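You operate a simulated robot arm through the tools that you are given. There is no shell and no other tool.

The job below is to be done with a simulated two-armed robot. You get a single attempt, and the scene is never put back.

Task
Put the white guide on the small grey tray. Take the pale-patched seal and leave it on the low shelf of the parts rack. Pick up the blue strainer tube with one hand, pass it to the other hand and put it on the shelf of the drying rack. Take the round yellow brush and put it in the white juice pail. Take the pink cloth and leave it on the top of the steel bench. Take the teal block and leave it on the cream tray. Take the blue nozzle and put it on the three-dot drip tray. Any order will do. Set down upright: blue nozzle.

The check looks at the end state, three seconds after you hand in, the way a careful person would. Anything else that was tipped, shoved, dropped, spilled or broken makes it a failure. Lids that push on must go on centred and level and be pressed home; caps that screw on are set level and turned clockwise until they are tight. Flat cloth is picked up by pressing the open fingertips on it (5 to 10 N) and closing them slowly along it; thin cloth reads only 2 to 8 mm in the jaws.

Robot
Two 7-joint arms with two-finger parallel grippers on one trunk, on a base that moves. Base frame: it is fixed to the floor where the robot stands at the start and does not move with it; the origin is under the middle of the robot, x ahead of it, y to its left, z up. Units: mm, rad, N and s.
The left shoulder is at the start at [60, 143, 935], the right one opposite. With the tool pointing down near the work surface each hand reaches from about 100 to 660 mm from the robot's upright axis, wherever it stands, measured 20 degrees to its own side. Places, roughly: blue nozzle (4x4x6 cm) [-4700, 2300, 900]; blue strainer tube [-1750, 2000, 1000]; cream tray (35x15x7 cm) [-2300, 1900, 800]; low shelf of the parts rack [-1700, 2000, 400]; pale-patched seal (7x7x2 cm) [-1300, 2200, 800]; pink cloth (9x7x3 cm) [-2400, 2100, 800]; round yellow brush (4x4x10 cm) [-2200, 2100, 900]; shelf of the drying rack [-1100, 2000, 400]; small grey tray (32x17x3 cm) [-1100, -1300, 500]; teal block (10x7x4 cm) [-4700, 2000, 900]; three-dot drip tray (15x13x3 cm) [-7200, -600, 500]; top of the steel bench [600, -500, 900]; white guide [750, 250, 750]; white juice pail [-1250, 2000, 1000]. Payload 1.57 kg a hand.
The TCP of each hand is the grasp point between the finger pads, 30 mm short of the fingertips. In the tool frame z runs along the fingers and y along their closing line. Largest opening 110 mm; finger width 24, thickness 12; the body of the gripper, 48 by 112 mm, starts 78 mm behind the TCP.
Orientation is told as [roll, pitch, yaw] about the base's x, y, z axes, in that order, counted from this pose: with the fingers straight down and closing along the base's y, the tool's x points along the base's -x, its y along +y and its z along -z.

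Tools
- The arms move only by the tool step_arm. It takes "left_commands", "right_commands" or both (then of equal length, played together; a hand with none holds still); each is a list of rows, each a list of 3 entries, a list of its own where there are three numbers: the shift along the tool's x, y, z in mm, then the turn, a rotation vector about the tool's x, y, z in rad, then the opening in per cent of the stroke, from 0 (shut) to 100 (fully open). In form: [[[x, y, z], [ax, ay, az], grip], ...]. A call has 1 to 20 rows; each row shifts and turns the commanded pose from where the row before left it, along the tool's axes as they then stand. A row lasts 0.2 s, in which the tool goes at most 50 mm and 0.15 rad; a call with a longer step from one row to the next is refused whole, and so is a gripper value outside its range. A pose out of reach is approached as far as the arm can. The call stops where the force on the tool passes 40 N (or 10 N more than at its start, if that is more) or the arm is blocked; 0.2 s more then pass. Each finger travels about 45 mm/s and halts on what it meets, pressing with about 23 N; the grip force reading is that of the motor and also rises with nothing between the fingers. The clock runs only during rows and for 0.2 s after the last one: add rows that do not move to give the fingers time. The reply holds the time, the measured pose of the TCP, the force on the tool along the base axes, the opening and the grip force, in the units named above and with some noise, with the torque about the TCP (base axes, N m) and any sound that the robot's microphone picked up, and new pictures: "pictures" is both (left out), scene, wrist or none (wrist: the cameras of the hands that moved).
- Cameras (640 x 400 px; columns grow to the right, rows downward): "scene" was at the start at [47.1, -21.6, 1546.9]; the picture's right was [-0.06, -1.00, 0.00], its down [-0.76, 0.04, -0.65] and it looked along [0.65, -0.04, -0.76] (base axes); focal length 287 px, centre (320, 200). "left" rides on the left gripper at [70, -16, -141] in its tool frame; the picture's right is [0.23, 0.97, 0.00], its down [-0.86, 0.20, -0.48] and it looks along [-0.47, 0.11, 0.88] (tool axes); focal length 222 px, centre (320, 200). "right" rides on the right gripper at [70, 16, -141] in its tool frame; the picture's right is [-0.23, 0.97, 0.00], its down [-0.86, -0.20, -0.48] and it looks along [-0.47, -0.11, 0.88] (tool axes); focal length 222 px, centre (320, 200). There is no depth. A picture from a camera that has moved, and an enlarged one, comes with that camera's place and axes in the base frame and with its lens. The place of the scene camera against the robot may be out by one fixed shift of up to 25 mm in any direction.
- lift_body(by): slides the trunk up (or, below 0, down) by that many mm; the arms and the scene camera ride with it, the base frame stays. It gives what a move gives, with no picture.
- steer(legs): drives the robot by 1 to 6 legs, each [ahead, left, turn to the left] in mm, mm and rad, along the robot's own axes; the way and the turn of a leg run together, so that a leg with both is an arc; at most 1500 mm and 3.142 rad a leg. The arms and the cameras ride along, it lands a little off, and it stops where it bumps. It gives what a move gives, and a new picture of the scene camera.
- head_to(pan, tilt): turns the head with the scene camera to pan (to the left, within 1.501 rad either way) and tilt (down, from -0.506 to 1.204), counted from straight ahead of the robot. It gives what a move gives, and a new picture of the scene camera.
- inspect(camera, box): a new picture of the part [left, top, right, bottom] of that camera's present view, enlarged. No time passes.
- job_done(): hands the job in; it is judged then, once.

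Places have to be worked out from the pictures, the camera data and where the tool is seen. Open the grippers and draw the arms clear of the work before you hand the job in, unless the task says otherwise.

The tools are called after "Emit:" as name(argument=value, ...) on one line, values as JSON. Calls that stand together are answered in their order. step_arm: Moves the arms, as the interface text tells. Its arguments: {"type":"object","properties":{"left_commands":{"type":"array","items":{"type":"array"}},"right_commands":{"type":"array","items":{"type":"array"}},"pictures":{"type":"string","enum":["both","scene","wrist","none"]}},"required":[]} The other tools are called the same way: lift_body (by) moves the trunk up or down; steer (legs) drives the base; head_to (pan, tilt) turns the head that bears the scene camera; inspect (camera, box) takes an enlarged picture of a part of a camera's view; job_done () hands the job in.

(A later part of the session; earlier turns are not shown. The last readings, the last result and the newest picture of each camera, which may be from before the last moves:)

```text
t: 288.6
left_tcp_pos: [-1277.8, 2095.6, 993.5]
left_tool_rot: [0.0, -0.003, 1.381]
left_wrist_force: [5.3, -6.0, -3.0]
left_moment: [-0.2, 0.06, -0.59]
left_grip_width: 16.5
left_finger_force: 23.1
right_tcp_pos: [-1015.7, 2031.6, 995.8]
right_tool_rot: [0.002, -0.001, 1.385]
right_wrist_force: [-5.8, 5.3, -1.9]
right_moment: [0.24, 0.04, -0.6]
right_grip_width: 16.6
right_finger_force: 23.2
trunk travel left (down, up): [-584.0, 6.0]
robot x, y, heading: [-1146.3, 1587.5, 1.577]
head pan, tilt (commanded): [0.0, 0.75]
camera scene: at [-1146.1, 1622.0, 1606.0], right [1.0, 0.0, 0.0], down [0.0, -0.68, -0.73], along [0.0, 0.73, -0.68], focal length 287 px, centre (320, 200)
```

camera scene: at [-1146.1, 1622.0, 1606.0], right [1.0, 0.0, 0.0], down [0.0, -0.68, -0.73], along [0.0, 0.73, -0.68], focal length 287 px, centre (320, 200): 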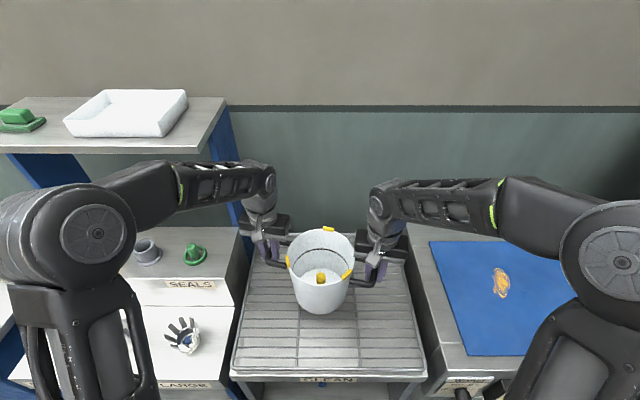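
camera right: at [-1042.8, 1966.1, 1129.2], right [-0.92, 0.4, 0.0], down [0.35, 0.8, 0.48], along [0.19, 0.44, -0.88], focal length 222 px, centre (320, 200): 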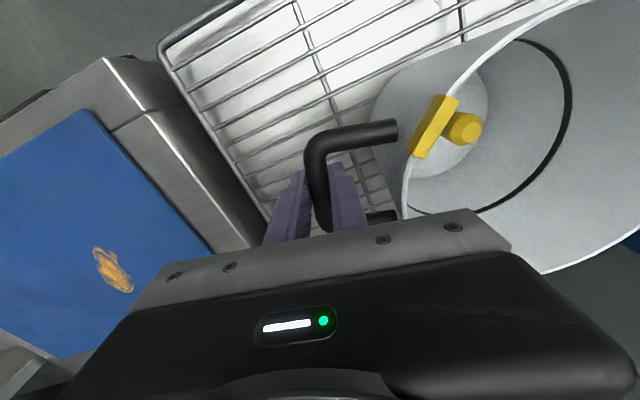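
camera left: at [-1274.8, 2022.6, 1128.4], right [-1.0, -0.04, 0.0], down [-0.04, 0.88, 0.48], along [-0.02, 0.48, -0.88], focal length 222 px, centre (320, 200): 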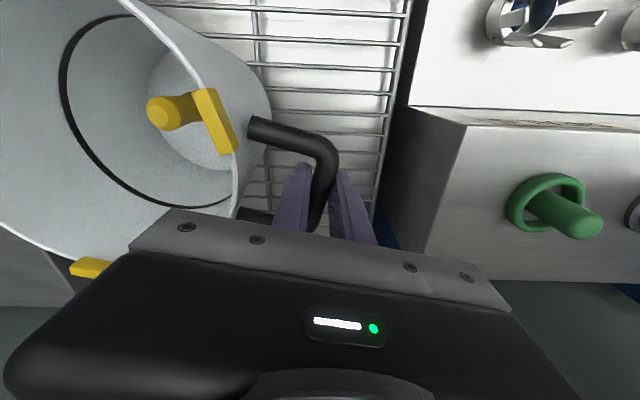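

The pail (about 0.5 kg) is lifted evenly. I'll now move it back and turn it square in small coordinated steps.

Emit:
step_arm(left_commands=[[[8.17, -1.15, 0], [0, 0, -0.0235], 2], [[8.19, -0.95, 0], [0, 0, -0.0235], 2], [[8.21, -0.76, 0], [0, 0, -0.0235], 2], [[8.22, -0.57, 0], [0, 0, -0.0235], 2], [[8.23, -0.37, 0], [0, 0, -0.0235], 2], [[8.25, -0.18, 0], [0, 0, -0.0235], 2], [[8.24, 0.02, 0], [0, 0, -0.0235], 2], [[8.24, 0.21, 0], [0, 0, -0.0235], 2], [[8.23, 0.4, 0], [0, 0, -0.0235], 2], [[8.23, 0.6, 0], [0, 0, -0.0235], 2], [[0, 0, 0], [0, 0, 0], 2]], right_commands=[[[1.94, -0.7, 0], [0, 0, -0.0235], 2], [[1.96, -0.65, 0], [0, 0, -0.0235], 2], [[1.97, -0.6, 0], [0, 0, -0.0235], 2], [[1.99, -0.56, 0], [0, 0, -0.0235], 2], [[2.0, -0.51, 0], [0, 0, -0.0235], 2], [[2.01, -0.46, 0], [0, 0, -0.0235], 2], [[2.02, -0.42, 0], [0, 0, -0.0235], 2], [[2.03, -0.37, 0], [0, 0, -0.0235], 2], [[2.04, -0.32, 0], [0, 0, -0.0235], 2], [[2.05, -0.27, 0], [0, 0, -0.0235], 2], [[0, 0, 0], [0, 0, 0], 2]])

```text
t: 291.0
left_tcp_pos: [-1281.1, 2011.6, 995.2]
left_tool_rot: [0.0, -0.001, 1.617]
left_wrist_force: [-1.1, -4.1, -2.2]
left_moment: [-0.16, 0.02, -0.6]
left_grip_width: 16.6
left_finger_force: 22.6
right_tcp_pos: [-1011.5, 2011.2, 996.9]
right_tool_rot: [0.001, 0.0, 1.623]
right_wrist_force: [0.9, 4.6, -1.9]
right_moment: [0.13, -0.04, -0.53]
right_grip_width: 16.8
right_finger_force: 23.9
trunk travel left (down, up): [-584.0, 6.0]
robot x, y, heading: [-1145.1, 1583.1, 1.577]
head pan, tilt (commanded): [0.0, 0.75]
camera scene: at [-1146.0, 1622.1, 1606.0], right [1.0, 0.0, 0.0], down [0.0, -0.68, -0.73], along [0.0, 0.73, -0.68], focal length 287 px, centre (320, 200)
camera right: at [-1023.5, 1940.6, 1138.1], right [-0.98, 0.18, 0.0], down [0.16, 0.86, 0.48], along [0.08, 0.47, -0.88], focal length 222 px, centre (320, 200)
camera left: at [-1262.3, 1943.2, 1137.9], right [-0.96, -0.27, 0.0], down [-0.24, 0.84, 0.48], along [-0.13, 0.46, -0.88], focal length 222 px, centre (320, 200)
```

scene: 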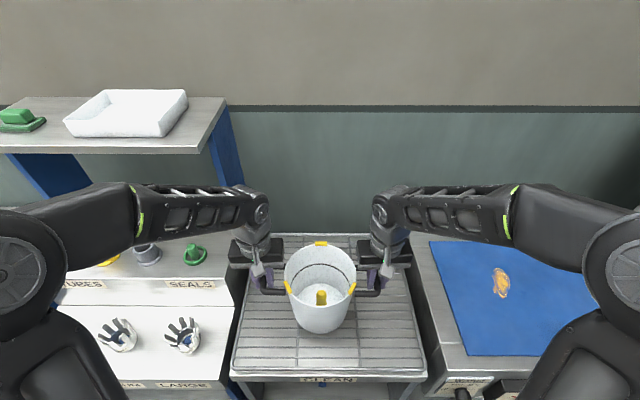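
right: 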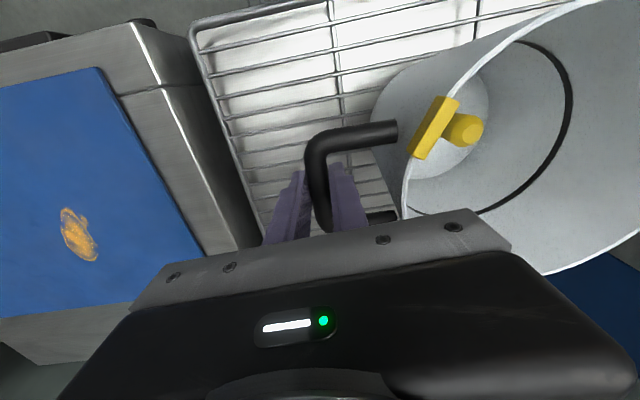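
left: 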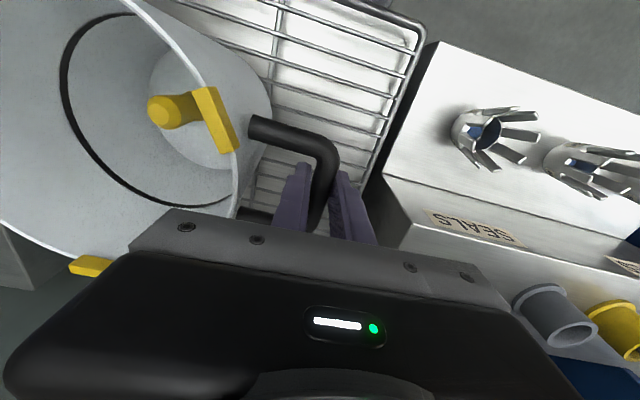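

The pail is square again and centred near (-1146, 2011). I'll lower it until it rests on the rack.

Emit:
step_arm(left_commands=[[[0, 0, 3], [0, 0, 0], 2], [[0, 0, 3], [0, 0, 0], 2], [[0, 0, 3], [0, 0, 0], 2], [[0, 0, 1], [0, 0, 0], 2], [[0, 0, 0], [0, 0, 0], 2]], right_commands=[[[0, 0, 3], [0, 0, 0], 2], [[0, 0, 3], [0, 0, 0], 2], [[0, 0, 3], [0, 0, 0], 2], [[0, 0, 1], [0, 0, 0], 2], [[0, 0, 0], [0, 0, 0], 2]], pictures="none")

```text
t: 292.2
left_tcp_pos: [-1281.9, 2012.9, 986.8]
left_tool_rot: [0.001, -0.001, 1.618]
left_wrist_force: [-2.7, -4.0, 3.9]
left_moment: [-0.3, 0.08, -0.56]
left_grip_width: 16.9
left_finger_force: 22.4
right_tcp_pos: [-1012.5, 2010.6, 987.8]
right_tool_rot: [0.001, -0.003, 1.621]
right_wrist_force: [3.3, 4.8, 7.1]
right_moment: [-0.32, -0.03, -0.57]
right_grip_width: 17.0
right_finger_force: 22.7
trunk travel left (down, up): [-584.0, 6.0]
robot x, y, heading: [-1144.8, 1582.1, 1.573]
head pan, tilt (commanded): [0.0, 0.75]
```

The pail rests on the rack. I'll open both hands and raise them straight up.

Emit:
step_arm(left_commands=[[[0, 0, 0], [0, 0, 0], 18], [[0, 0, 0], [0, 0, 0], 26], [[0, 0, 0], [0, 0, 0], 34], [[0, 0, 0], [0, 0, 0], 40], [[0, 0, 0], [0, 0, 0], 40], [[0, 0, -8], [0, 0, 0], 40], [[0, 0, -15], [0, 0, 0], 40], [[0, 0, -20], [0, 0, 0], 40], [[0, 0, -25], [0, 0, 0], 40], [[0, 0, -25], [0, 0, 0], 40], [[0, 0, -20], [0, 0, 0], 40], [[0, 0, 0], [0, 0, 0], 40]], right_commands=[[[0, 0, 0], [0, 0, 0], 18], [[0, 0, 0], [0, 0, 0], 26], [[0, 0, 0], [0, 0, 0], 34], [[0, 0, 0], [0, 0, 0], 40], [[0, 0, 0], [0, 0, 0], 40], [[0, 0, -8], [0, 0, 0], 40], [[0, 0, -15], [0, 0, 0], 40], [[0, 0, -20], [0, 0, 0], 40], [[0, 0, -25], [0, 0, 0], 40], [[0, 0, -25], [0, 0, 0], 40], [[0, 0, -20], [0, 0, 0], 40], [[0, 0, 0], [0, 0, 0], 40]])

Emit:
inspect(camera="scene", box=[220, 200, 440, 390])

```text
t: 294.8
left_tcp_pos: [-1282.2, 2010.6, 1098.3]
left_tool_rot: [-0.001, 0.0, 1.619]
left_wrist_force: [0.0, -0.4, -0.4]
left_moment: [-0.03, 0.0, 0.0]
left_grip_width: 44.1
left_finger_force: 0.1
right_tcp_pos: [-1013.5, 2009.9, 1100.6]
right_tool_rot: [0.001, -0.001, 1.621]
right_wrist_force: [0.4, 0.0, -0.4]
right_moment: [-0.01, -0.01, 0.0]
right_grip_width: 43.8
right_finger_force: 0.0
trunk travel left (down, up): [-584.0, 6.0]
robot x, y, heading: [-1146.0, 1587.0, 1.583]
head pan, tilt (commanded): [0.0, 0.75]
camera scene: at [-1146.1, 1621.8, 1606.0], right [1.0, 0.0, 0.0], down [0.0, -0.68, -0.73], along [0.0, 0.73, -0.68], focal length 287 px, centre (320, 200)
camera right: at [-1025.4, 1939.8, 1241.3], right [-0.98, 0.18, 0.0], down [0.16, 0.86, 0.48], along [0.08, 0.47, -0.88], focal length 222 px, centre (320, 200)
camera left: at [-1262.6, 1941.6, 1241.1], right [-0.96, -0.27, 0.0], down [-0.24, 0.84, 0.48], along [-0.13, 0.46, -0.88], focal length 222 px, centre (320, 200)
```

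scene: 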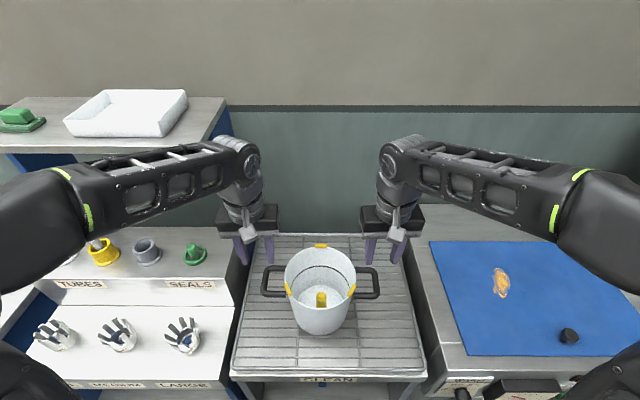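
right: 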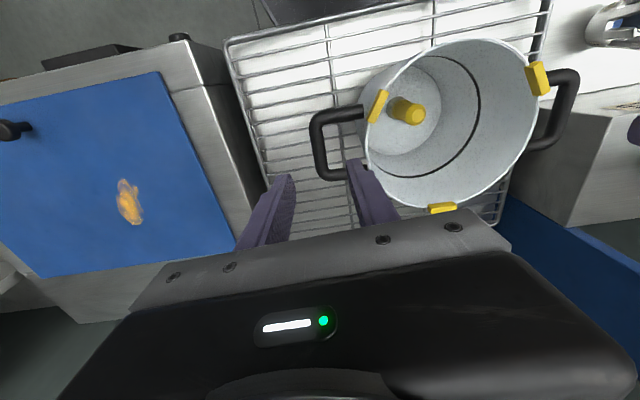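
left: 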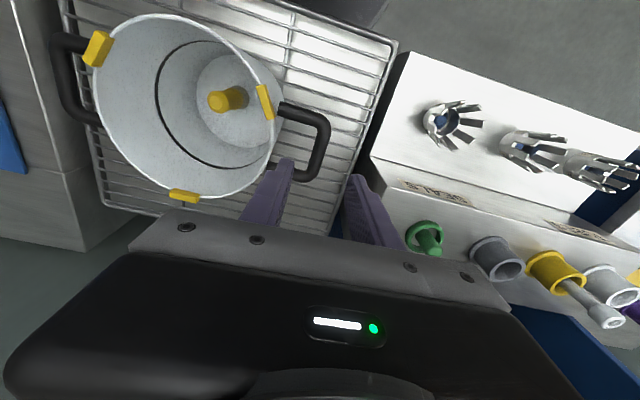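

```text
2.11 times, centred on (330, 295) of scene
camera zoom: at [-1146.1, 1621.8, 1606.0], right [1.0, 0.0, 0.0], down [0.0, -0.68, -0.73], along [0.0, 0.73, -0.68], focal length 605 px, centre (299, 0)
```

zoom: 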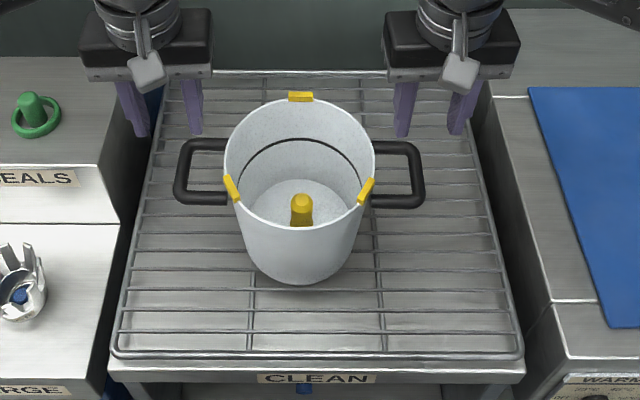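

The pail is back in place with the brush standing inside. Now I'll back off and look along −x toward the sink area.

Emit:
steer(legs=[[-400, 0, 0]])

Emit:
head_to(pan=1.4, tilt=0.4)

```text
t: 297.2
left_tcp_pos: [-1280.4, 1618.0, 1098.4]
left_tool_rot: [0.0, -0.003, 1.617]
left_wrist_force: [0.1, 0.7, -0.3]
left_moment: [-0.02, 0.01, -0.01]
left_grip_width: 44.1
left_finger_force: 0.0
right_tcp_pos: [-1012.0, 1616.2, 1100.3]
right_tool_rot: [0.0, -0.001, 1.617]
right_wrist_force: [0.0, -0.7, 0.5]
right_moment: [0.02, -0.01, -0.01]
right_grip_width: 43.7
right_finger_force: 0.1
trunk travel left (down, up): [-584.0, 6.0]
robot x, y, heading: [-1141.0, 1196.1, 1.568]
head pan, tilt (commanded): [0.0, 0.75]
camera scene: at [-1144.7, 1227.6, 1606.1], right [1.0, 0.0, 0.0], down [0.0, -0.68, -0.73], along [0.0, 0.73, -0.68], focal length 287 px, centre (320, 200)
```

scene: 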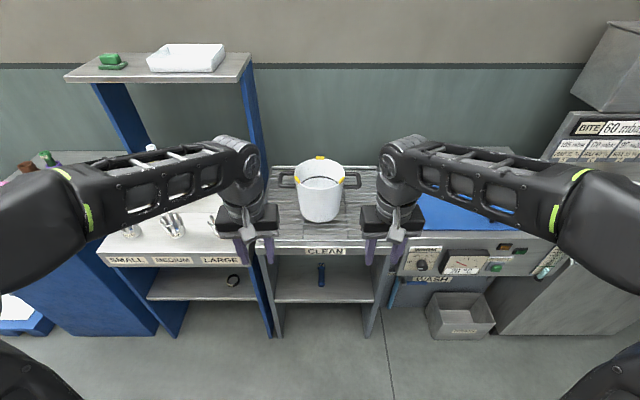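

```text
t: 298.8
left_tcp_pos: [-1280.9, 1618.2, 1098.4]
left_tool_rot: [0.0, -0.001, 1.617]
left_wrist_force: [0.0, -0.6, 0.3]
left_moment: [0.01, 0.0, 0.01]
left_grip_width: 43.9
left_finger_force: 0.1
right_tcp_pos: [-1011.6, 1617.2, 1100.5]
right_tool_rot: [0.0, 0.0, 1.619]
right_wrist_force: [-0.2, -0.1, 0.1]
right_moment: [-0.01, 0.03, -0.02]
right_grip_width: 43.8
right_finger_force: 0.1
trunk travel left (down, up): [-584.0, 6.0]
robot x, y, heading: [-1146.3, 1190.8, 1.573]
head pan, tilt (commanded): [1.4, 0.4]
camera scene: at [-1235.9, 1161.5, 1637.1], right [0.17, 0.99, 0.0], down [0.38, -0.07, -0.92], along [-0.91, 0.16, -0.39], focal length 287 px, centre (320, 200)
```

scene: 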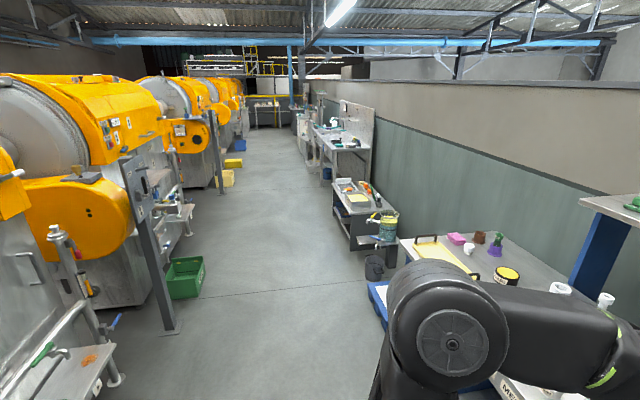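

The aisle is free between y≈600 and y≈1790. I'll strafe left (toward −x) about 2.9 m in two legs while facing the wall.

Emit:
steer(legs=[[0, 1450, 0], [0, 1450, 0]])

Emit:
head_to(pan=0.7, tilt=0.5)

```text
t: 312.8
left_tcp_pos: [-4203.8, 1565.9, 1098.4]
left_tool_rot: [0.0, -0.001, 1.643]
left_wrist_force: [0.2, 0.7, 0.1]
left_moment: [-0.01, 0.0, -0.01]
left_grip_width: 44.0
left_finger_force: 0.1
right_tcp_pos: [-3935.2, 1572.2, 1099.5]
right_tool_rot: [0.0, -0.002, 1.648]
right_wrist_force: [0.7, 0.1, 0.4]
right_moment: [0.0, -0.02, 0.02]
right_grip_width: 43.8
right_finger_force: 0.0
trunk travel left (down, up): [-584.0, 6.0]
robot x, y, heading: [-4055.6, 1145.3, 1.603]
head pan, tilt (commanded): [1.4, 0.4]
camera scene: at [-4147.5, 1110.8, 1637.1], right [0.14, 0.99, 0.0], down [0.39, -0.05, -0.92], along [-0.91, 0.13, -0.39], focal length 287 px, centre (320, 200)
```

scene: 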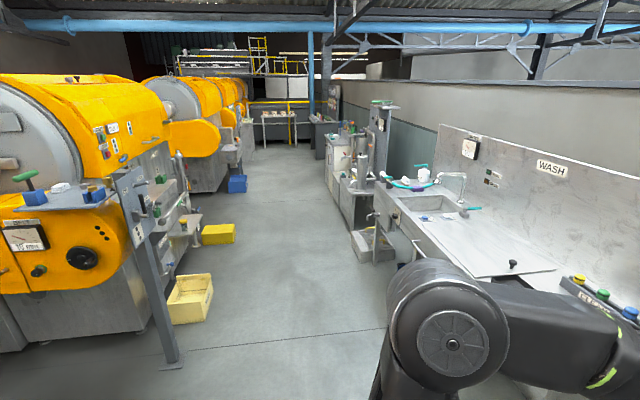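

```text
t: 313.9
left_tcp_pos: [-4204.5, 1565.5, 1098.9]
left_tool_rot: [-0.001, -0.003, 1.642]
left_wrist_force: [-0.1, 0.5, 0.5]
left_moment: [0.01, 0.02, -0.01]
left_grip_width: 43.8
left_finger_force: 0.0
right_tcp_pos: [-3935.2, 1572.4, 1099.1]
right_tool_rot: [0.0, 0.001, 1.648]
right_wrist_force: [0.2, 1.0, -0.2]
right_moment: [0.0, 0.01, -0.01]
right_grip_width: 43.8
right_finger_force: 0.0
trunk travel left (down, up): [-584.0, 6.0]
robot x, y, heading: [-4060.8, 1144.7, 1.604]
head pan, tilt (commanded): [0.7, 0.499]
camera scene: at [-4116.2, 1165.5, 1628.0], right [0.74, 0.67, 0.0], down [0.32, -0.36, -0.88], along [-0.59, 0.65, -0.48], focal length 287 px, centre (320, 200)
```

scene: 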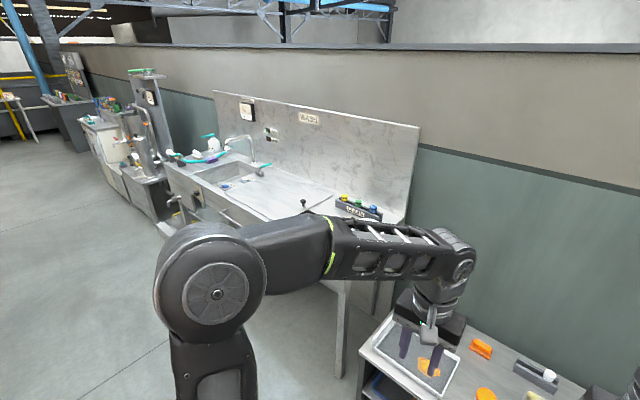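

I'm near the sink bench. I'll zoom in on it to find the blue nozzle and the teal block.

Emit:
inspect(camera="scene", box=[240, 150, 420, 260])

Emit:
inspect(camera="scene", box=[90, 100, 290, 230])

```text
3.56 times, centred on (330, 205) of scene
camera zoom: at [-4116.2, 1165.5, 1628.0], right [0.74, 0.67, 0.0], down [0.32, -0.36, -0.88], along [-0.59, 0.65, -0.48], focal length 1022 px, centre (284, 182)
```

zoom: 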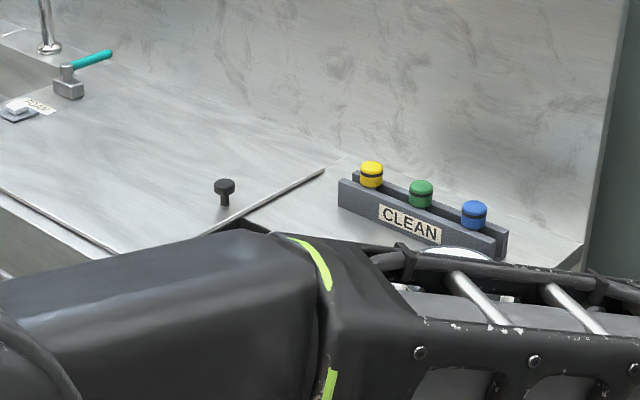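

```text
3.08 times, centred on (190, 165) of scene
camera zoom: at [-4116.2, 1165.5, 1628.0], right [0.74, 0.67, 0.0], down [0.32, -0.36, -0.88], along [-0.59, 0.65, -0.48], focal length 884 px, centre (720, 308)
```

zoom: 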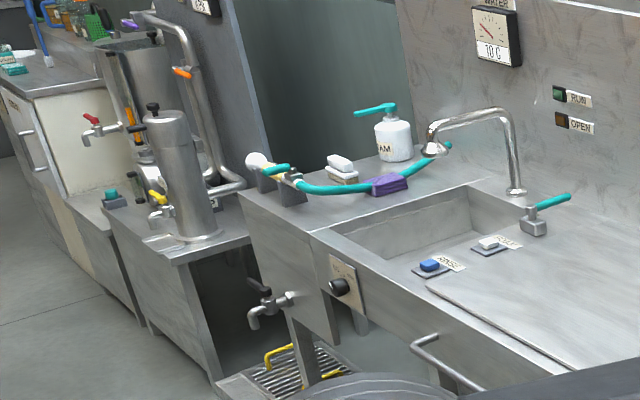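

The CLEAN rack holds yellow, green and blue nozzles; blue is at about (-4734, 2248). The teal block is hidden by my arm. I'll strafe 550 mm further left and look straight ahead.

Emit:
steer(legs=[[0, 550, -0.03]])

Emit:
head_to(pan=0.0, tilt=0.65)

```text
t: 317.1
left_tcp_pos: [-4743.0, 1561.1, 1098.9]
left_tool_rot: [0.002, -0.002, 1.617]
left_wrist_force: [-0.8, -0.2, 0.9]
left_moment: [0.02, -0.01, 0.01]
left_grip_width: 44.0
left_finger_force: 0.1
right_tcp_pos: [-4474.4, 1558.3, 1101.6]
right_tool_rot: [0.001, 0.0, 1.622]
right_wrist_force: [-1.3, 0.0, 0.0]
right_moment: [0.0, -0.03, -0.03]
right_grip_width: 44.0
right_finger_force: 0.1
trunk travel left (down, up): [-584.0, 6.0]
robot x, y, heading: [-4607.4, 1134.3, 1.577]
head pan, tilt (commanded): [0.7, 0.499]
camera scene: at [-4665.5, 1157.7, 1628.0], right [0.76, 0.65, 0.0], down [0.31, -0.37, -0.88], along [-0.57, 0.67, -0.48], focal length 287 px, centre (320, 200)
```

scene: 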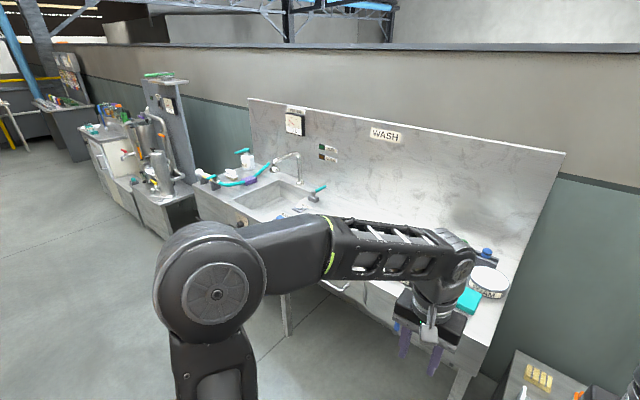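

```text
t: 318.1
left_tcp_pos: [-4741.9, 1561.4, 1098.0]
left_tool_rot: [-0.002, -0.003, 1.618]
left_wrist_force: [0.1, -0.2, -0.9]
left_moment: [-0.01, 0.02, -0.02]
left_grip_width: 44.1
left_finger_force: 0.0
right_tcp_pos: [-4472.5, 1560.5, 1101.5]
right_tool_rot: [0.001, 0.0, 1.622]
right_wrist_force: [-0.1, 0.1, 0.4]
right_moment: [0.01, 0.01, 0.0]
right_grip_width: 43.8
right_finger_force: 0.0
trunk travel left (down, up): [-584.0, 6.0]
robot x, y, heading: [-4604.3, 1135.9, 1.575]
head pan, tilt (commanded): [0.0, 0.649]
camera scene: at [-4606.1, 1175.1, 1614.6], right [1.0, 0.0, 0.0], down [0.0, -0.6, -0.8], along [0.0, 0.8, -0.6], focal length 287 px, centre (320, 200)
```

scene: 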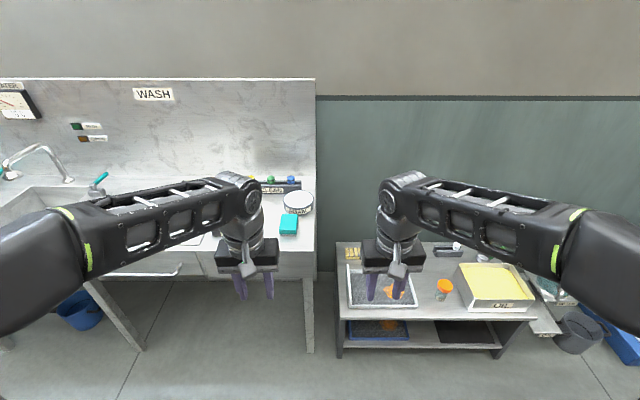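

The teal block is at about (-4722, 2007) and the blue nozzle at (-4737, 2258). I'll position for the nozzle with my right hand: strafe left 310 mm and advance.

Emit:
steer(legs=[[0, 310, 0], [400, 0, 0]])

Emit:
head_to(pan=-0.2, tilt=0.8)

Emit:
inspect(camera="right", box=[0, 0, 640, 400])

```text
t: 322.3
left_tcp_pos: [-5059.6, 1960.2, 1097.9]
left_tool_rot: [0.0, 0.0, 1.626]
left_wrist_force: [-0.3, -0.5, -1.0]
left_moment: [-0.03, -0.01, -0.01]
left_grip_width: 44.1
left_finger_force: 0.1
right_tcp_pos: [-4793.3, 1961.7, 1098.7]
right_tool_rot: [0.001, 0.0, 1.628]
right_wrist_force: [-0.3, 0.7, -0.3]
right_moment: [-0.01, -0.03, 0.02]
right_grip_width: 43.8
right_finger_force: 0.0
trunk travel left (down, up): [-584.0, 6.0]
robot x, y, heading: [-4919.9, 1535.4, 1.584]
head pan, tilt (commanded): [0.0, 0.649]
camera scene: at [-4922.1, 1576.8, 1614.6], right [1.0, 0.01, 0.0], down [0.01, -0.61, -0.8], along [-0.01, 0.8, -0.61], focal length 287 px, centre (320, 200)
```

scene: 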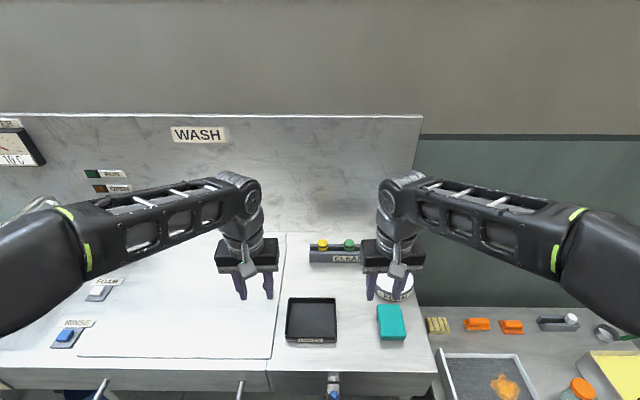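

```text
t: 323.1
left_tcp_pos: [-5059.8, 1959.6, 1097.9]
left_tool_rot: [0.001, -0.001, 1.624]
left_wrist_force: [0.3, 0.9, 0.1]
left_moment: [-0.02, 0.02, 0.02]
left_grip_width: 44.0
left_finger_force: 0.0
right_tcp_pos: [-4792.1, 1961.1, 1099.0]
right_tool_rot: [0.0, -0.001, 1.63]
right_wrist_force: [-0.2, 0.1, 0.0]
right_moment: [-0.04, -0.01, -0.01]
right_grip_width: 44.1
right_finger_force: 0.1
trunk travel left (down, up): [-584.0, 6.0]
robot x, y, heading: [-4920.9, 1536.5, 1.583]
head pan, tilt (commanded): [-0.201, 0.799]
camera scene: at [-4906.0, 1568.1, 1602.1], right [0.98, -0.19, 0.0], down [-0.13, -0.7, -0.7], along [0.13, 0.69, -0.72], focal length 287 px, centre (320, 200)
```

scene: 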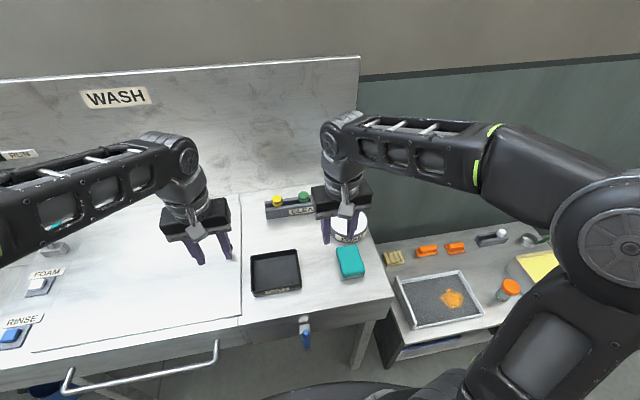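

```text
1.00 times, centred on (320, 200) of right (not enlarged: the box is as wide or as high as the picture)
camera zoom: at [-4803.6, 1890.7, 1241.1], right [-0.99, 0.17, 0.0], down [0.15, 0.87, 0.48], along [0.08, 0.47, -0.88], focal length 222 px, centre (320, 200)
```

zoom: 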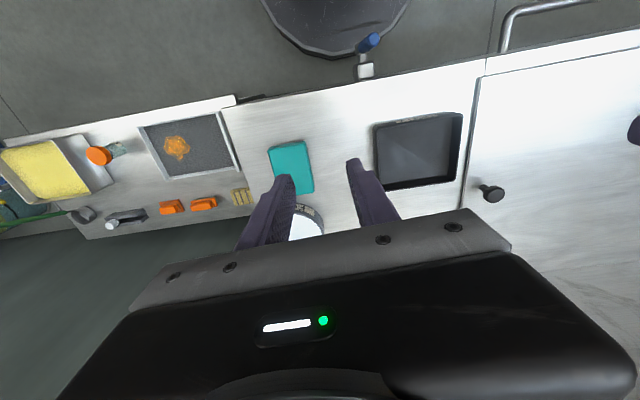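

The right-hand view shows the teal block and a dark tray; the nozzle rack is just hidden. I'll advance 50 mm, tilt the right hand 0.5 rad forward (for reach), and move it toward the nozzle.

Emit:
steer(legs=[[45, 0, 0]])

Emit:
step_arm(right_commands=[[[0, 0, 0], [0, 0, 0.06], 50], [[-20, -11, 0], [0, -0.125, 0], 50], [[-20, -11, 0], [0, -0.125, 0], 50], [[-15, -11, 10], [0, -0.125, 0], 50], [[-15, -11, 10], [0, -0.125, 0], 50], [[-15, -11, 14], [0, 0, 0], 50], [[-15, 0, 14], [0, 0, 0], 50], [[0, 0, 0], [0, 0, 0], 50]])

```text
t: 324.0
left_tcp_pos: [-5061.0, 2007.4, 1096.8]
left_tool_rot: [-0.001, 0.0, 1.624]
left_wrist_force: [-0.2, 1.3, 0.3]
left_moment: [-0.06, 0.04, -0.02]
left_grip_width: 43.9
left_finger_force: 0.1
right_tcp_pos: [-4791.6, 2007.7, 1097.7]
right_tool_rot: [0.003, 0.002, 1.629]
right_wrist_force: [-0.1, 0.3, -0.7]
right_moment: [-0.05, 0.0, -0.03]
right_grip_width: 44.2
right_finger_force: 0.0
trunk travel left (down, up): [-584.0, 6.0]
robot x, y, heading: [-4920.2, 1580.5, 1.587]
head pan, tilt (commanded): [-0.201, 0.799]
camera scene: at [-4906.5, 1615.5, 1601.9], right [0.98, -0.19, 0.0], down [-0.13, -0.71, -0.7], along [0.13, 0.68, -0.72], focal length 287 px, centre (320, 200)
```

scene: 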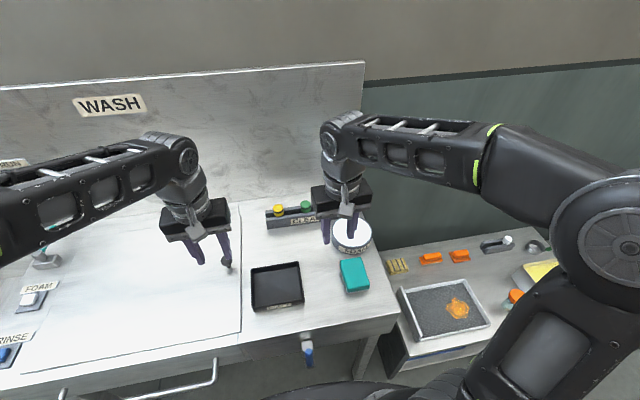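

```text
t: 325.8
left_tcp_pos: [-5060.8, 2003.9, 1099.3]
left_tool_rot: [0.0, -0.001, 1.624]
left_wrist_force: [-0.6, 0.3, 0.6]
left_moment: [-0.02, -0.01, 0.0]
left_grip_width: 44.0
left_finger_force: 0.2
right_tcp_pos: [-4736.4, 2118.8, 1081.9]
right_tool_rot: [0.002, -0.5, 1.567]
right_wrist_force: [-0.3, -0.3, -0.2]
right_moment: [0.0, -0.01, 0.0]
right_grip_width: 54.9
right_finger_force: 0.2
trunk travel left (down, up): [-584.0, 6.0]
robot x, y, heading: [-4919.2, 1579.3, 1.582]
head pan, tilt (commanded): [-0.201, 0.799]
camera scene: at [-4906.3, 1612.5, 1602.1], right [0.98, -0.19, 0.0], down [-0.14, -0.7, -0.7], along [0.13, 0.68, -0.72], focal length 287 px, centre (320, 200)
camera right: at [-4751.7, 1990.7, 1172.9], right [-0.97, 0.2, 0.11], down [0.2, 0.52, 0.83], along [0.11, 0.83, -0.55], focal length 222 px, centre (320, 200)
```

scene: 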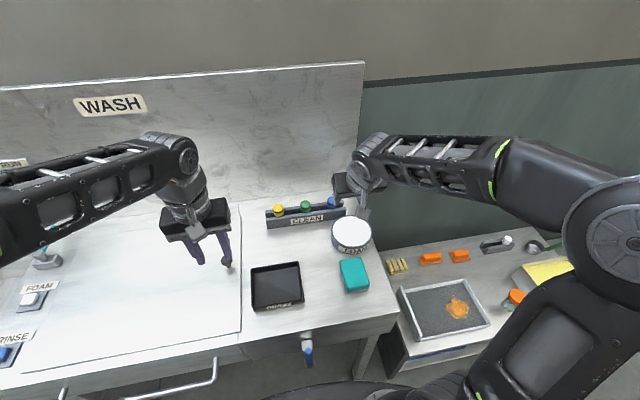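
right: 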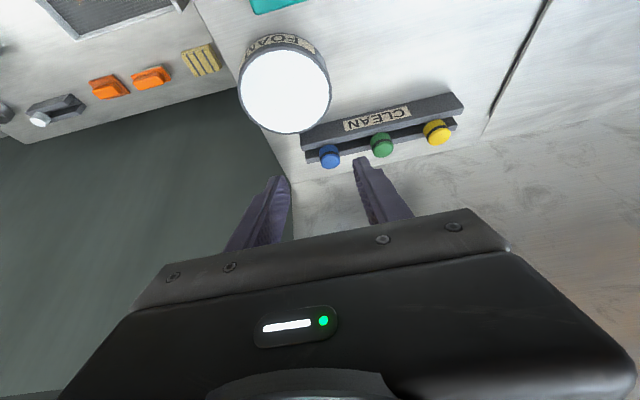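

The blue nozzle is visible in the rack. I'll zoom in to see its shape and how it sits.

Emit:
inspect(camera="right", box=[280, 90, 480, 200])

Emit:
inspect(camera="scene", box=[250, 175, 390, 265])

```text
3.20 times, centred on (380, 145) of right
camera zoom: at [-4751.7, 1990.7, 1172.9], right [-0.97, 0.2, 0.11], down [0.2, 0.52, 0.83], along [0.11, 0.83, -0.55], focal length 711 px, centre (128, 376)
```

zoom: 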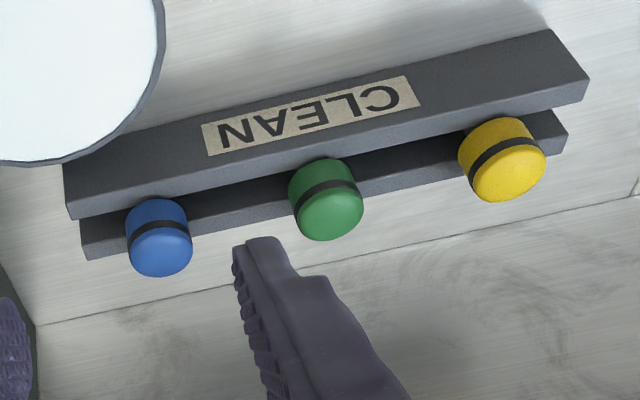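

```text
4.44 times, centred on (320, 220) of scene
camera zoom: at [-4906.3, 1612.5, 1602.1], right [0.98, -0.19, 0.0], down [-0.14, -0.7, -0.7], along [0.13, 0.68, -0.72], focal length 1277 px, centre (320, 111)
```

zoom: 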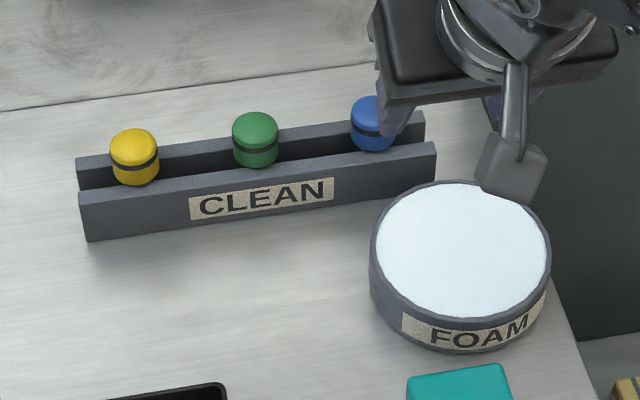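

The nozzle is a small cylinder standing between two rails (top z≈930, near (-4741, 2268)). I'll move to just above it and check alignment.

Emit:
step_arm(right_commands=[[[-12.6, 0.8, 25.3], [0, 0, 0], 50], [[-12.6, 0.8, 25.3], [0, 0, 0], 50], [[-12.6, 0.8, 25.3], [0, 0, 0], 50], [[-12.6, 0.8, 25.3], [0, 0, 0], 50], [[-12.6, 0.8, 25.3], [0, 0, 0], 50], [[0, 0, 0], [0, 0, 0], 50]])

Emit:
inspect(camera="right", box=[220, 100, 440, 250])

```text
t: 327.2
left_tcp_pos: [-5060.8, 2004.5, 1098.5]
left_tool_rot: [0.0, -0.003, 1.625]
left_wrist_force: [-0.6, 0.2, -0.5]
left_moment: [0.0, 0.01, 0.02]
left_grip_width: 43.8
left_finger_force: 0.1
right_tcp_pos: [-4740.3, 2236.3, 998.8]
right_tool_rot: [0.001, -0.499, 1.566]
right_wrist_force: [0.0, -0.3, 0.1]
right_moment: [0.04, -0.01, -0.01]
right_grip_width: 55.1
right_finger_force: 0.0
trunk travel left (down, up): [-584.0, 6.0]
robot x, y, heading: [-4919.4, 1586.4, 1.581]
head pan, tilt (commanded): [-0.201, 0.799]
camera scene: at [-4906.4, 1612.0, 1602.1], right [0.98, -0.19, 0.0], down [-0.14, -0.7, -0.7], along [0.13, 0.69, -0.72], focal length 287 px, centre (320, 200)
camera right: at [-4755.8, 2108.0, 1090.0], right [-0.97, 0.2, 0.11], down [0.2, 0.52, 0.83], along [0.11, 0.83, -0.55], focal length 222 px, centre (320, 200)
```

scene: 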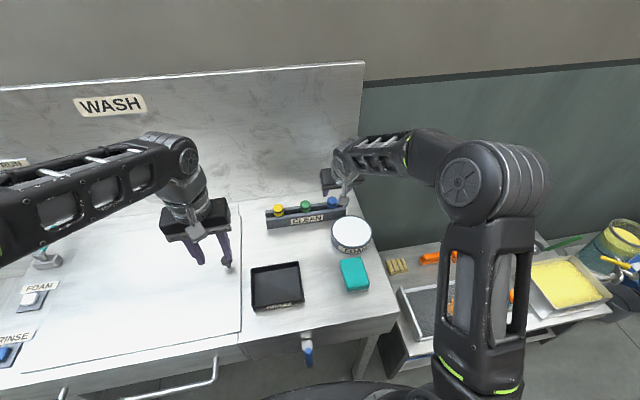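
right: 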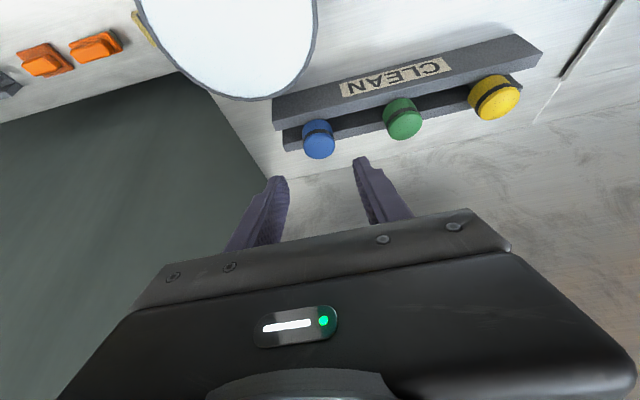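

```text
2.67 times, centred on (330, 175) of right
camera zoom: at [-4755.8, 2108.0, 1090.0], right [-0.97, 0.2, 0.11], down [0.2, 0.52, 0.83], along [0.11, 0.83, -0.55], focal length 592 px, centre (293, 267)
```

zoom: 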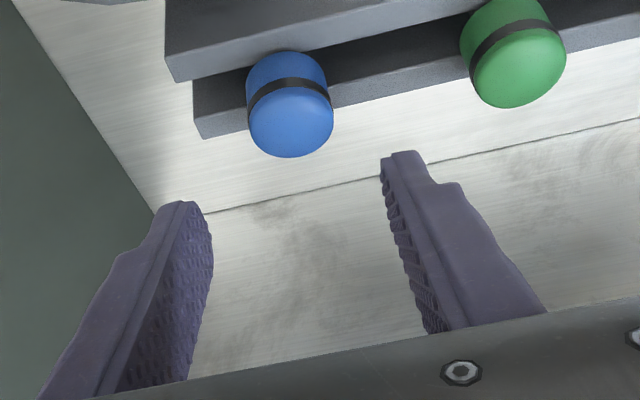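

The nozzle is centred laterally. I'll descend partway (15 mm forward, 45 mm down) and re-measure its apparent size.

Emit:
step_arm(right_commands=[[[2.8, 0, 15.6], [0, 0, 0], 50], [[2.8, 0, 15.6], [0, 0, 0], 50], [[2.8, 0, 15.6], [0, 0, 0], 50], [[0, 0, 0], [0, 0, 0], 50]], pictures="none")

Emit:
inspect(camera="right", box=[220, 100, 440, 250])

```text
t: 328.2
left_tcp_pos: [-5061.1, 2004.7, 1097.2]
left_tool_rot: [0.0, -0.001, 1.625]
left_wrist_force: [0.3, -0.5, 0.9]
left_moment: [0.0, 0.02, 0.01]
left_grip_width: 44.1
left_finger_force: 0.1
right_tcp_pos: [-4739.9, 2251.4, 954.8]
right_tool_rot: [0.0, -0.5, 1.569]
right_wrist_force: [0.2, -1.2, -0.5]
right_moment: [0.0, 0.0, 0.02]
right_grip_width: 54.8
right_finger_force: 0.0
trunk travel left (down, up): [-584.0, 6.0]
robot x, y, heading: [-4919.8, 1577.7, 1.588]
head pan, tilt (commanded): [-0.201, 0.799]
```

```text
2.67 times, centred on (330, 175) of right
camera zoom: at [-4756.5, 2122.7, 1046.0], right [-0.97, 0.2, 0.11], down [0.2, 0.52, 0.83], along [0.11, 0.83, -0.55], focal length 592 px, centre (293, 267)
```

zoom: 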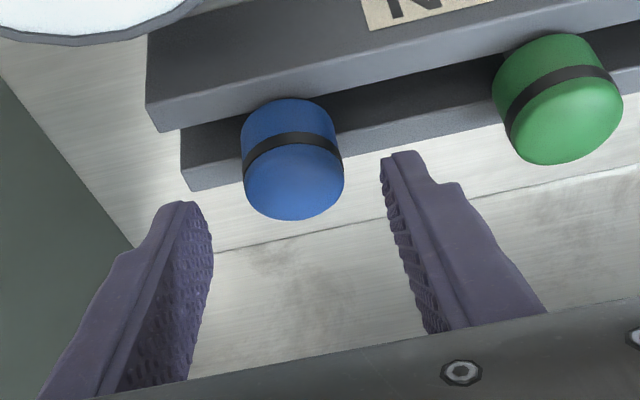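

From the size change the cap (36 mm wide) is centred at about (-4741, 2276, 900). I'll move the final 17 mm forward and 33 mm down, then check.

Emit:
step_arm(right_commands=[[[0.3, 0.3, 12.4], [0, 0, 0], 50], [[0.3, 0.3, 12.4], [0, 0, 0], 50], [[0.3, 0.3, 12.4], [0, 0, 0], 50], [[0, 0, 0], [0, 0, 0], 50]], pictures="none")

Emit:
inspect(camera="right", box=[220, 100, 440, 250])

Emit:
inspect(camera="scene", box=[270, 140, 400, 260])

```text
t: 329.2
left_tcp_pos: [-5061.2, 2004.0, 1097.0]
left_tool_rot: [-0.002, -0.003, 1.625]
left_wrist_force: [-0.4, -0.8, -0.1]
left_moment: [0.01, -0.04, 0.0]
left_grip_width: 44.1
left_finger_force: 0.0
right_tcp_pos: [-4742.2, 2267.1, 922.6]
right_tool_rot: [-0.001, -0.502, 1.568]
right_wrist_force: [1.2, 0.1, -0.3]
right_moment: [0.01, -0.02, 0.01]
right_grip_width: 54.9
right_finger_force: 0.1
trunk travel left (down, up): [-584.0, 6.0]
robot x, y, heading: [-4923.9, 1580.9, 1.582]
head pan, tilt (commanded): [-0.201, 0.799]
```

```text
2.67 times, centred on (330, 175) of right
camera zoom: at [-4757.7, 2138.9, 1013.4], right [-0.97, 0.2, 0.11], down [0.2, 0.52, 0.83], along [0.11, 0.83, -0.55], focal length 592 px, centre (293, 267)
```

zoom: 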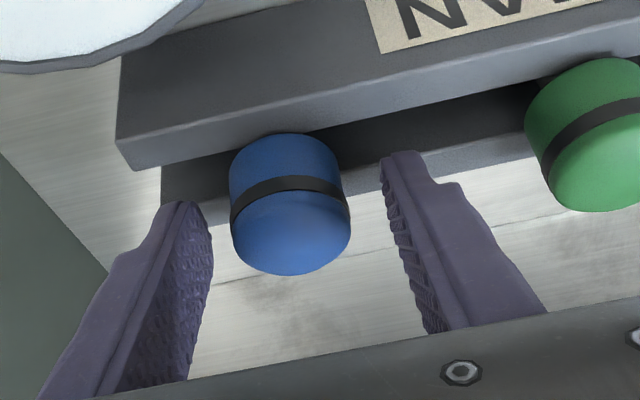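

```text
3.33 times, centred on (335, 200) of scene
camera zoom: at [-4906.4, 1612.5, 1602.1], right [0.98, -0.19, 0.0], down [-0.14, -0.7, -0.7], along [0.13, 0.68, -0.72], focal length 958 px, centre (270, 200)
```

zoom: 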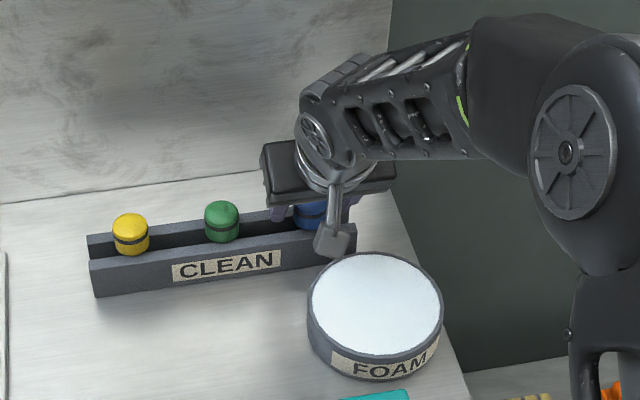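

The cap is now between the pads near the fingertips. I'll lower 3 mm and close.

Emit:
step_arm(right_commands=[[[1.4, 0, 2.6], [0, 0, 0], 50], [[0, 0, 0], [0, 0, 0], 42], [[0, 0, 0], [0, 0, 0], 36], [[0, 0, 0], [0, 0, 0], 30], [[0, 0, 0], [0, 0, 0], 20], [[0, 0, 0], [0, 0, 0], 8], [[0, 0, 0], [0, 0, 0], 8], [[0, 0, 0], [0, 0, 0], 8]], pictures="wrist")

Emit:
inspect(camera="right", box=[220, 100, 440, 250])

```text
t: 331.0
left_tcp_pos: [-5061.2, 2005.6, 1098.6]
left_tool_rot: [0.001, 0.0, 1.623]
left_wrist_force: [-0.5, 0.4, -0.4]
left_moment: [0.01, 0.03, -0.01]
left_grip_width: 44.0
left_finger_force: 0.0
right_tcp_pos: [-4742.3, 2267.2, 919.6]
right_tool_rot: [0.003, -0.5, 1.567]
right_wrist_force: [-0.1, -0.5, 0.1]
right_moment: [-0.04, 0.01, -0.01]
right_grip_width: 32.7
right_finger_force: 23.3
trunk travel left (down, up): [-584.0, 6.0]
robot x, y, heading: [-4920.1, 1580.9, 1.585]
head pan, tilt (commanded): [-0.201, 0.799]
camera right: at [-4757.7, 2139.1, 1010.5], right [-0.97, 0.2, 0.11], down [0.2, 0.52, 0.83], along [0.11, 0.83, -0.55], focal length 222 px, centre (320, 200)
```

right: 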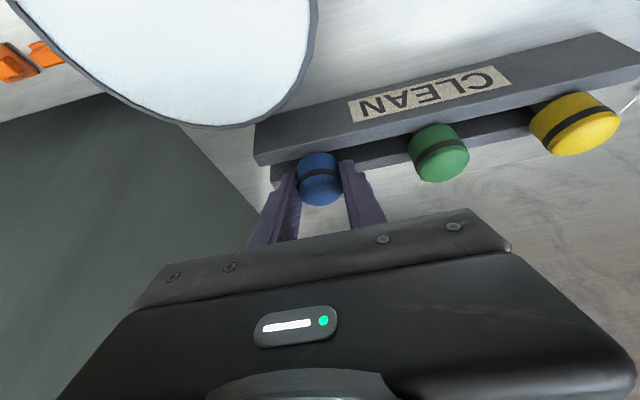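

```text
2.67 times, centred on (330, 175) of right
camera zoom: at [-4757.7, 2139.1, 1010.5], right [-0.97, 0.2, 0.11], down [0.2, 0.52, 0.83], along [0.11, 0.83, -0.55], focal length 592 px, centre (293, 267)
```

zoom: 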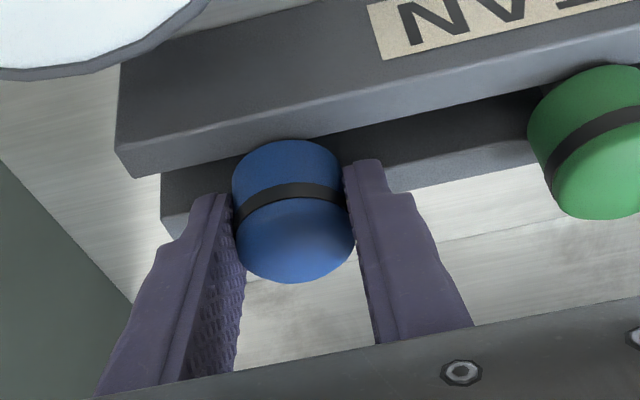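

The nozzle is gripped (32.7 mm). I'll lift it straight up, slowly at first.

Emit:
step_arm(right_commands=[[[-1, 0, -1.8], [0, 0, 0], 8], [[-1.4, 0, -2.6], [0, 0, 0], 8], [[-1.9, 0, -3.5], [0, 0, 0], 8], [[-2.4, 0, -4.4], [0, 0, 0], 8], [[-2.9, 0, -5.3], [0, 0, 0], 8], [[-3.8, 0, -7], [0, 0, 0], 8], [[-4.8, 0, -8.8], [0, 0, 0], 8], [[-4.8, 0, -8.8], [0, 0, 0], 8], [[-4.8, 0, -8.8], [0, 0, 0], 8], [[-4.8, 0, -8.8], [0, 0, 0], 8], [[-4.8, 0, -8.8], [0, 0, 0], 8], [[-4.8, 0, -8.8], [0, 0, 0], 8], [[0, 0, 0], [0, 0, 0], 8]])

Emit:
inspect(camera="right", box=[220, 100, 440, 250])

```text
t: 333.8
left_tcp_pos: [-5060.5, 2004.7, 1098.4]
left_tool_rot: [-0.003, 0.0, 1.625]
left_wrist_force: [0.2, -0.6, -0.4]
left_moment: [-0.01, 0.0, 0.03]
left_grip_width: 44.4
left_finger_force: 0.0
right_tcp_pos: [-4741.1, 2266.6, 1007.8]
right_tool_rot: [-0.001, -0.499, 1.569]
right_wrist_force: [0.0, 0.1, -0.4]
right_moment: [-0.01, -0.01, 0.04]
right_grip_width: 32.5
right_finger_force: 22.9
trunk travel left (down, up): [-584.0, 6.0]
robot x, y, heading: [-4921.8, 1580.2, 1.586]
head pan, tilt (commanded): [-0.201, 0.799]
camera scene: at [-4906.4, 1612.9, 1602.0], right [0.98, -0.19, 0.0], down [-0.13, -0.7, -0.7], along [0.13, 0.68, -0.72], focal length 287 px, centre (320, 200)
camera right: at [-4757.4, 2138.7, 1098.9], right [-0.97, 0.2, 0.11], down [0.2, 0.52, 0.83], along [0.11, 0.83, -0.55], focal length 222 px, centre (320, 200)
```

scene: 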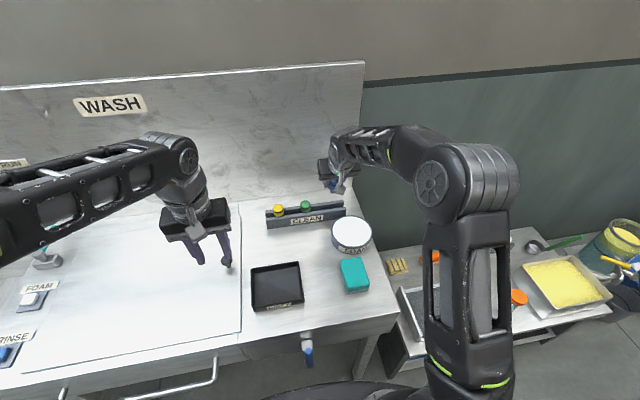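
right: 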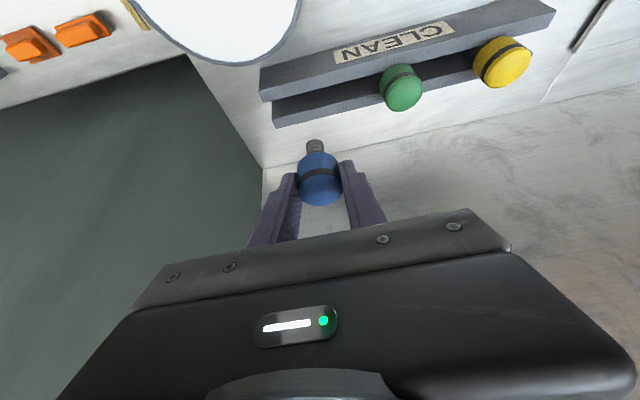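

```text
2.67 times, centred on (330, 175) of right
camera zoom: at [-4757.4, 2138.7, 1098.9], right [-0.97, 0.2, 0.11], down [0.2, 0.52, 0.83], along [0.11, 0.83, -0.55], focal length 592 px, centre (293, 267)
```

zoom: 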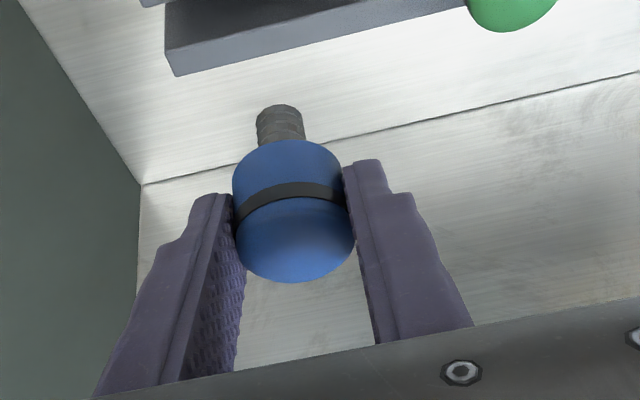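

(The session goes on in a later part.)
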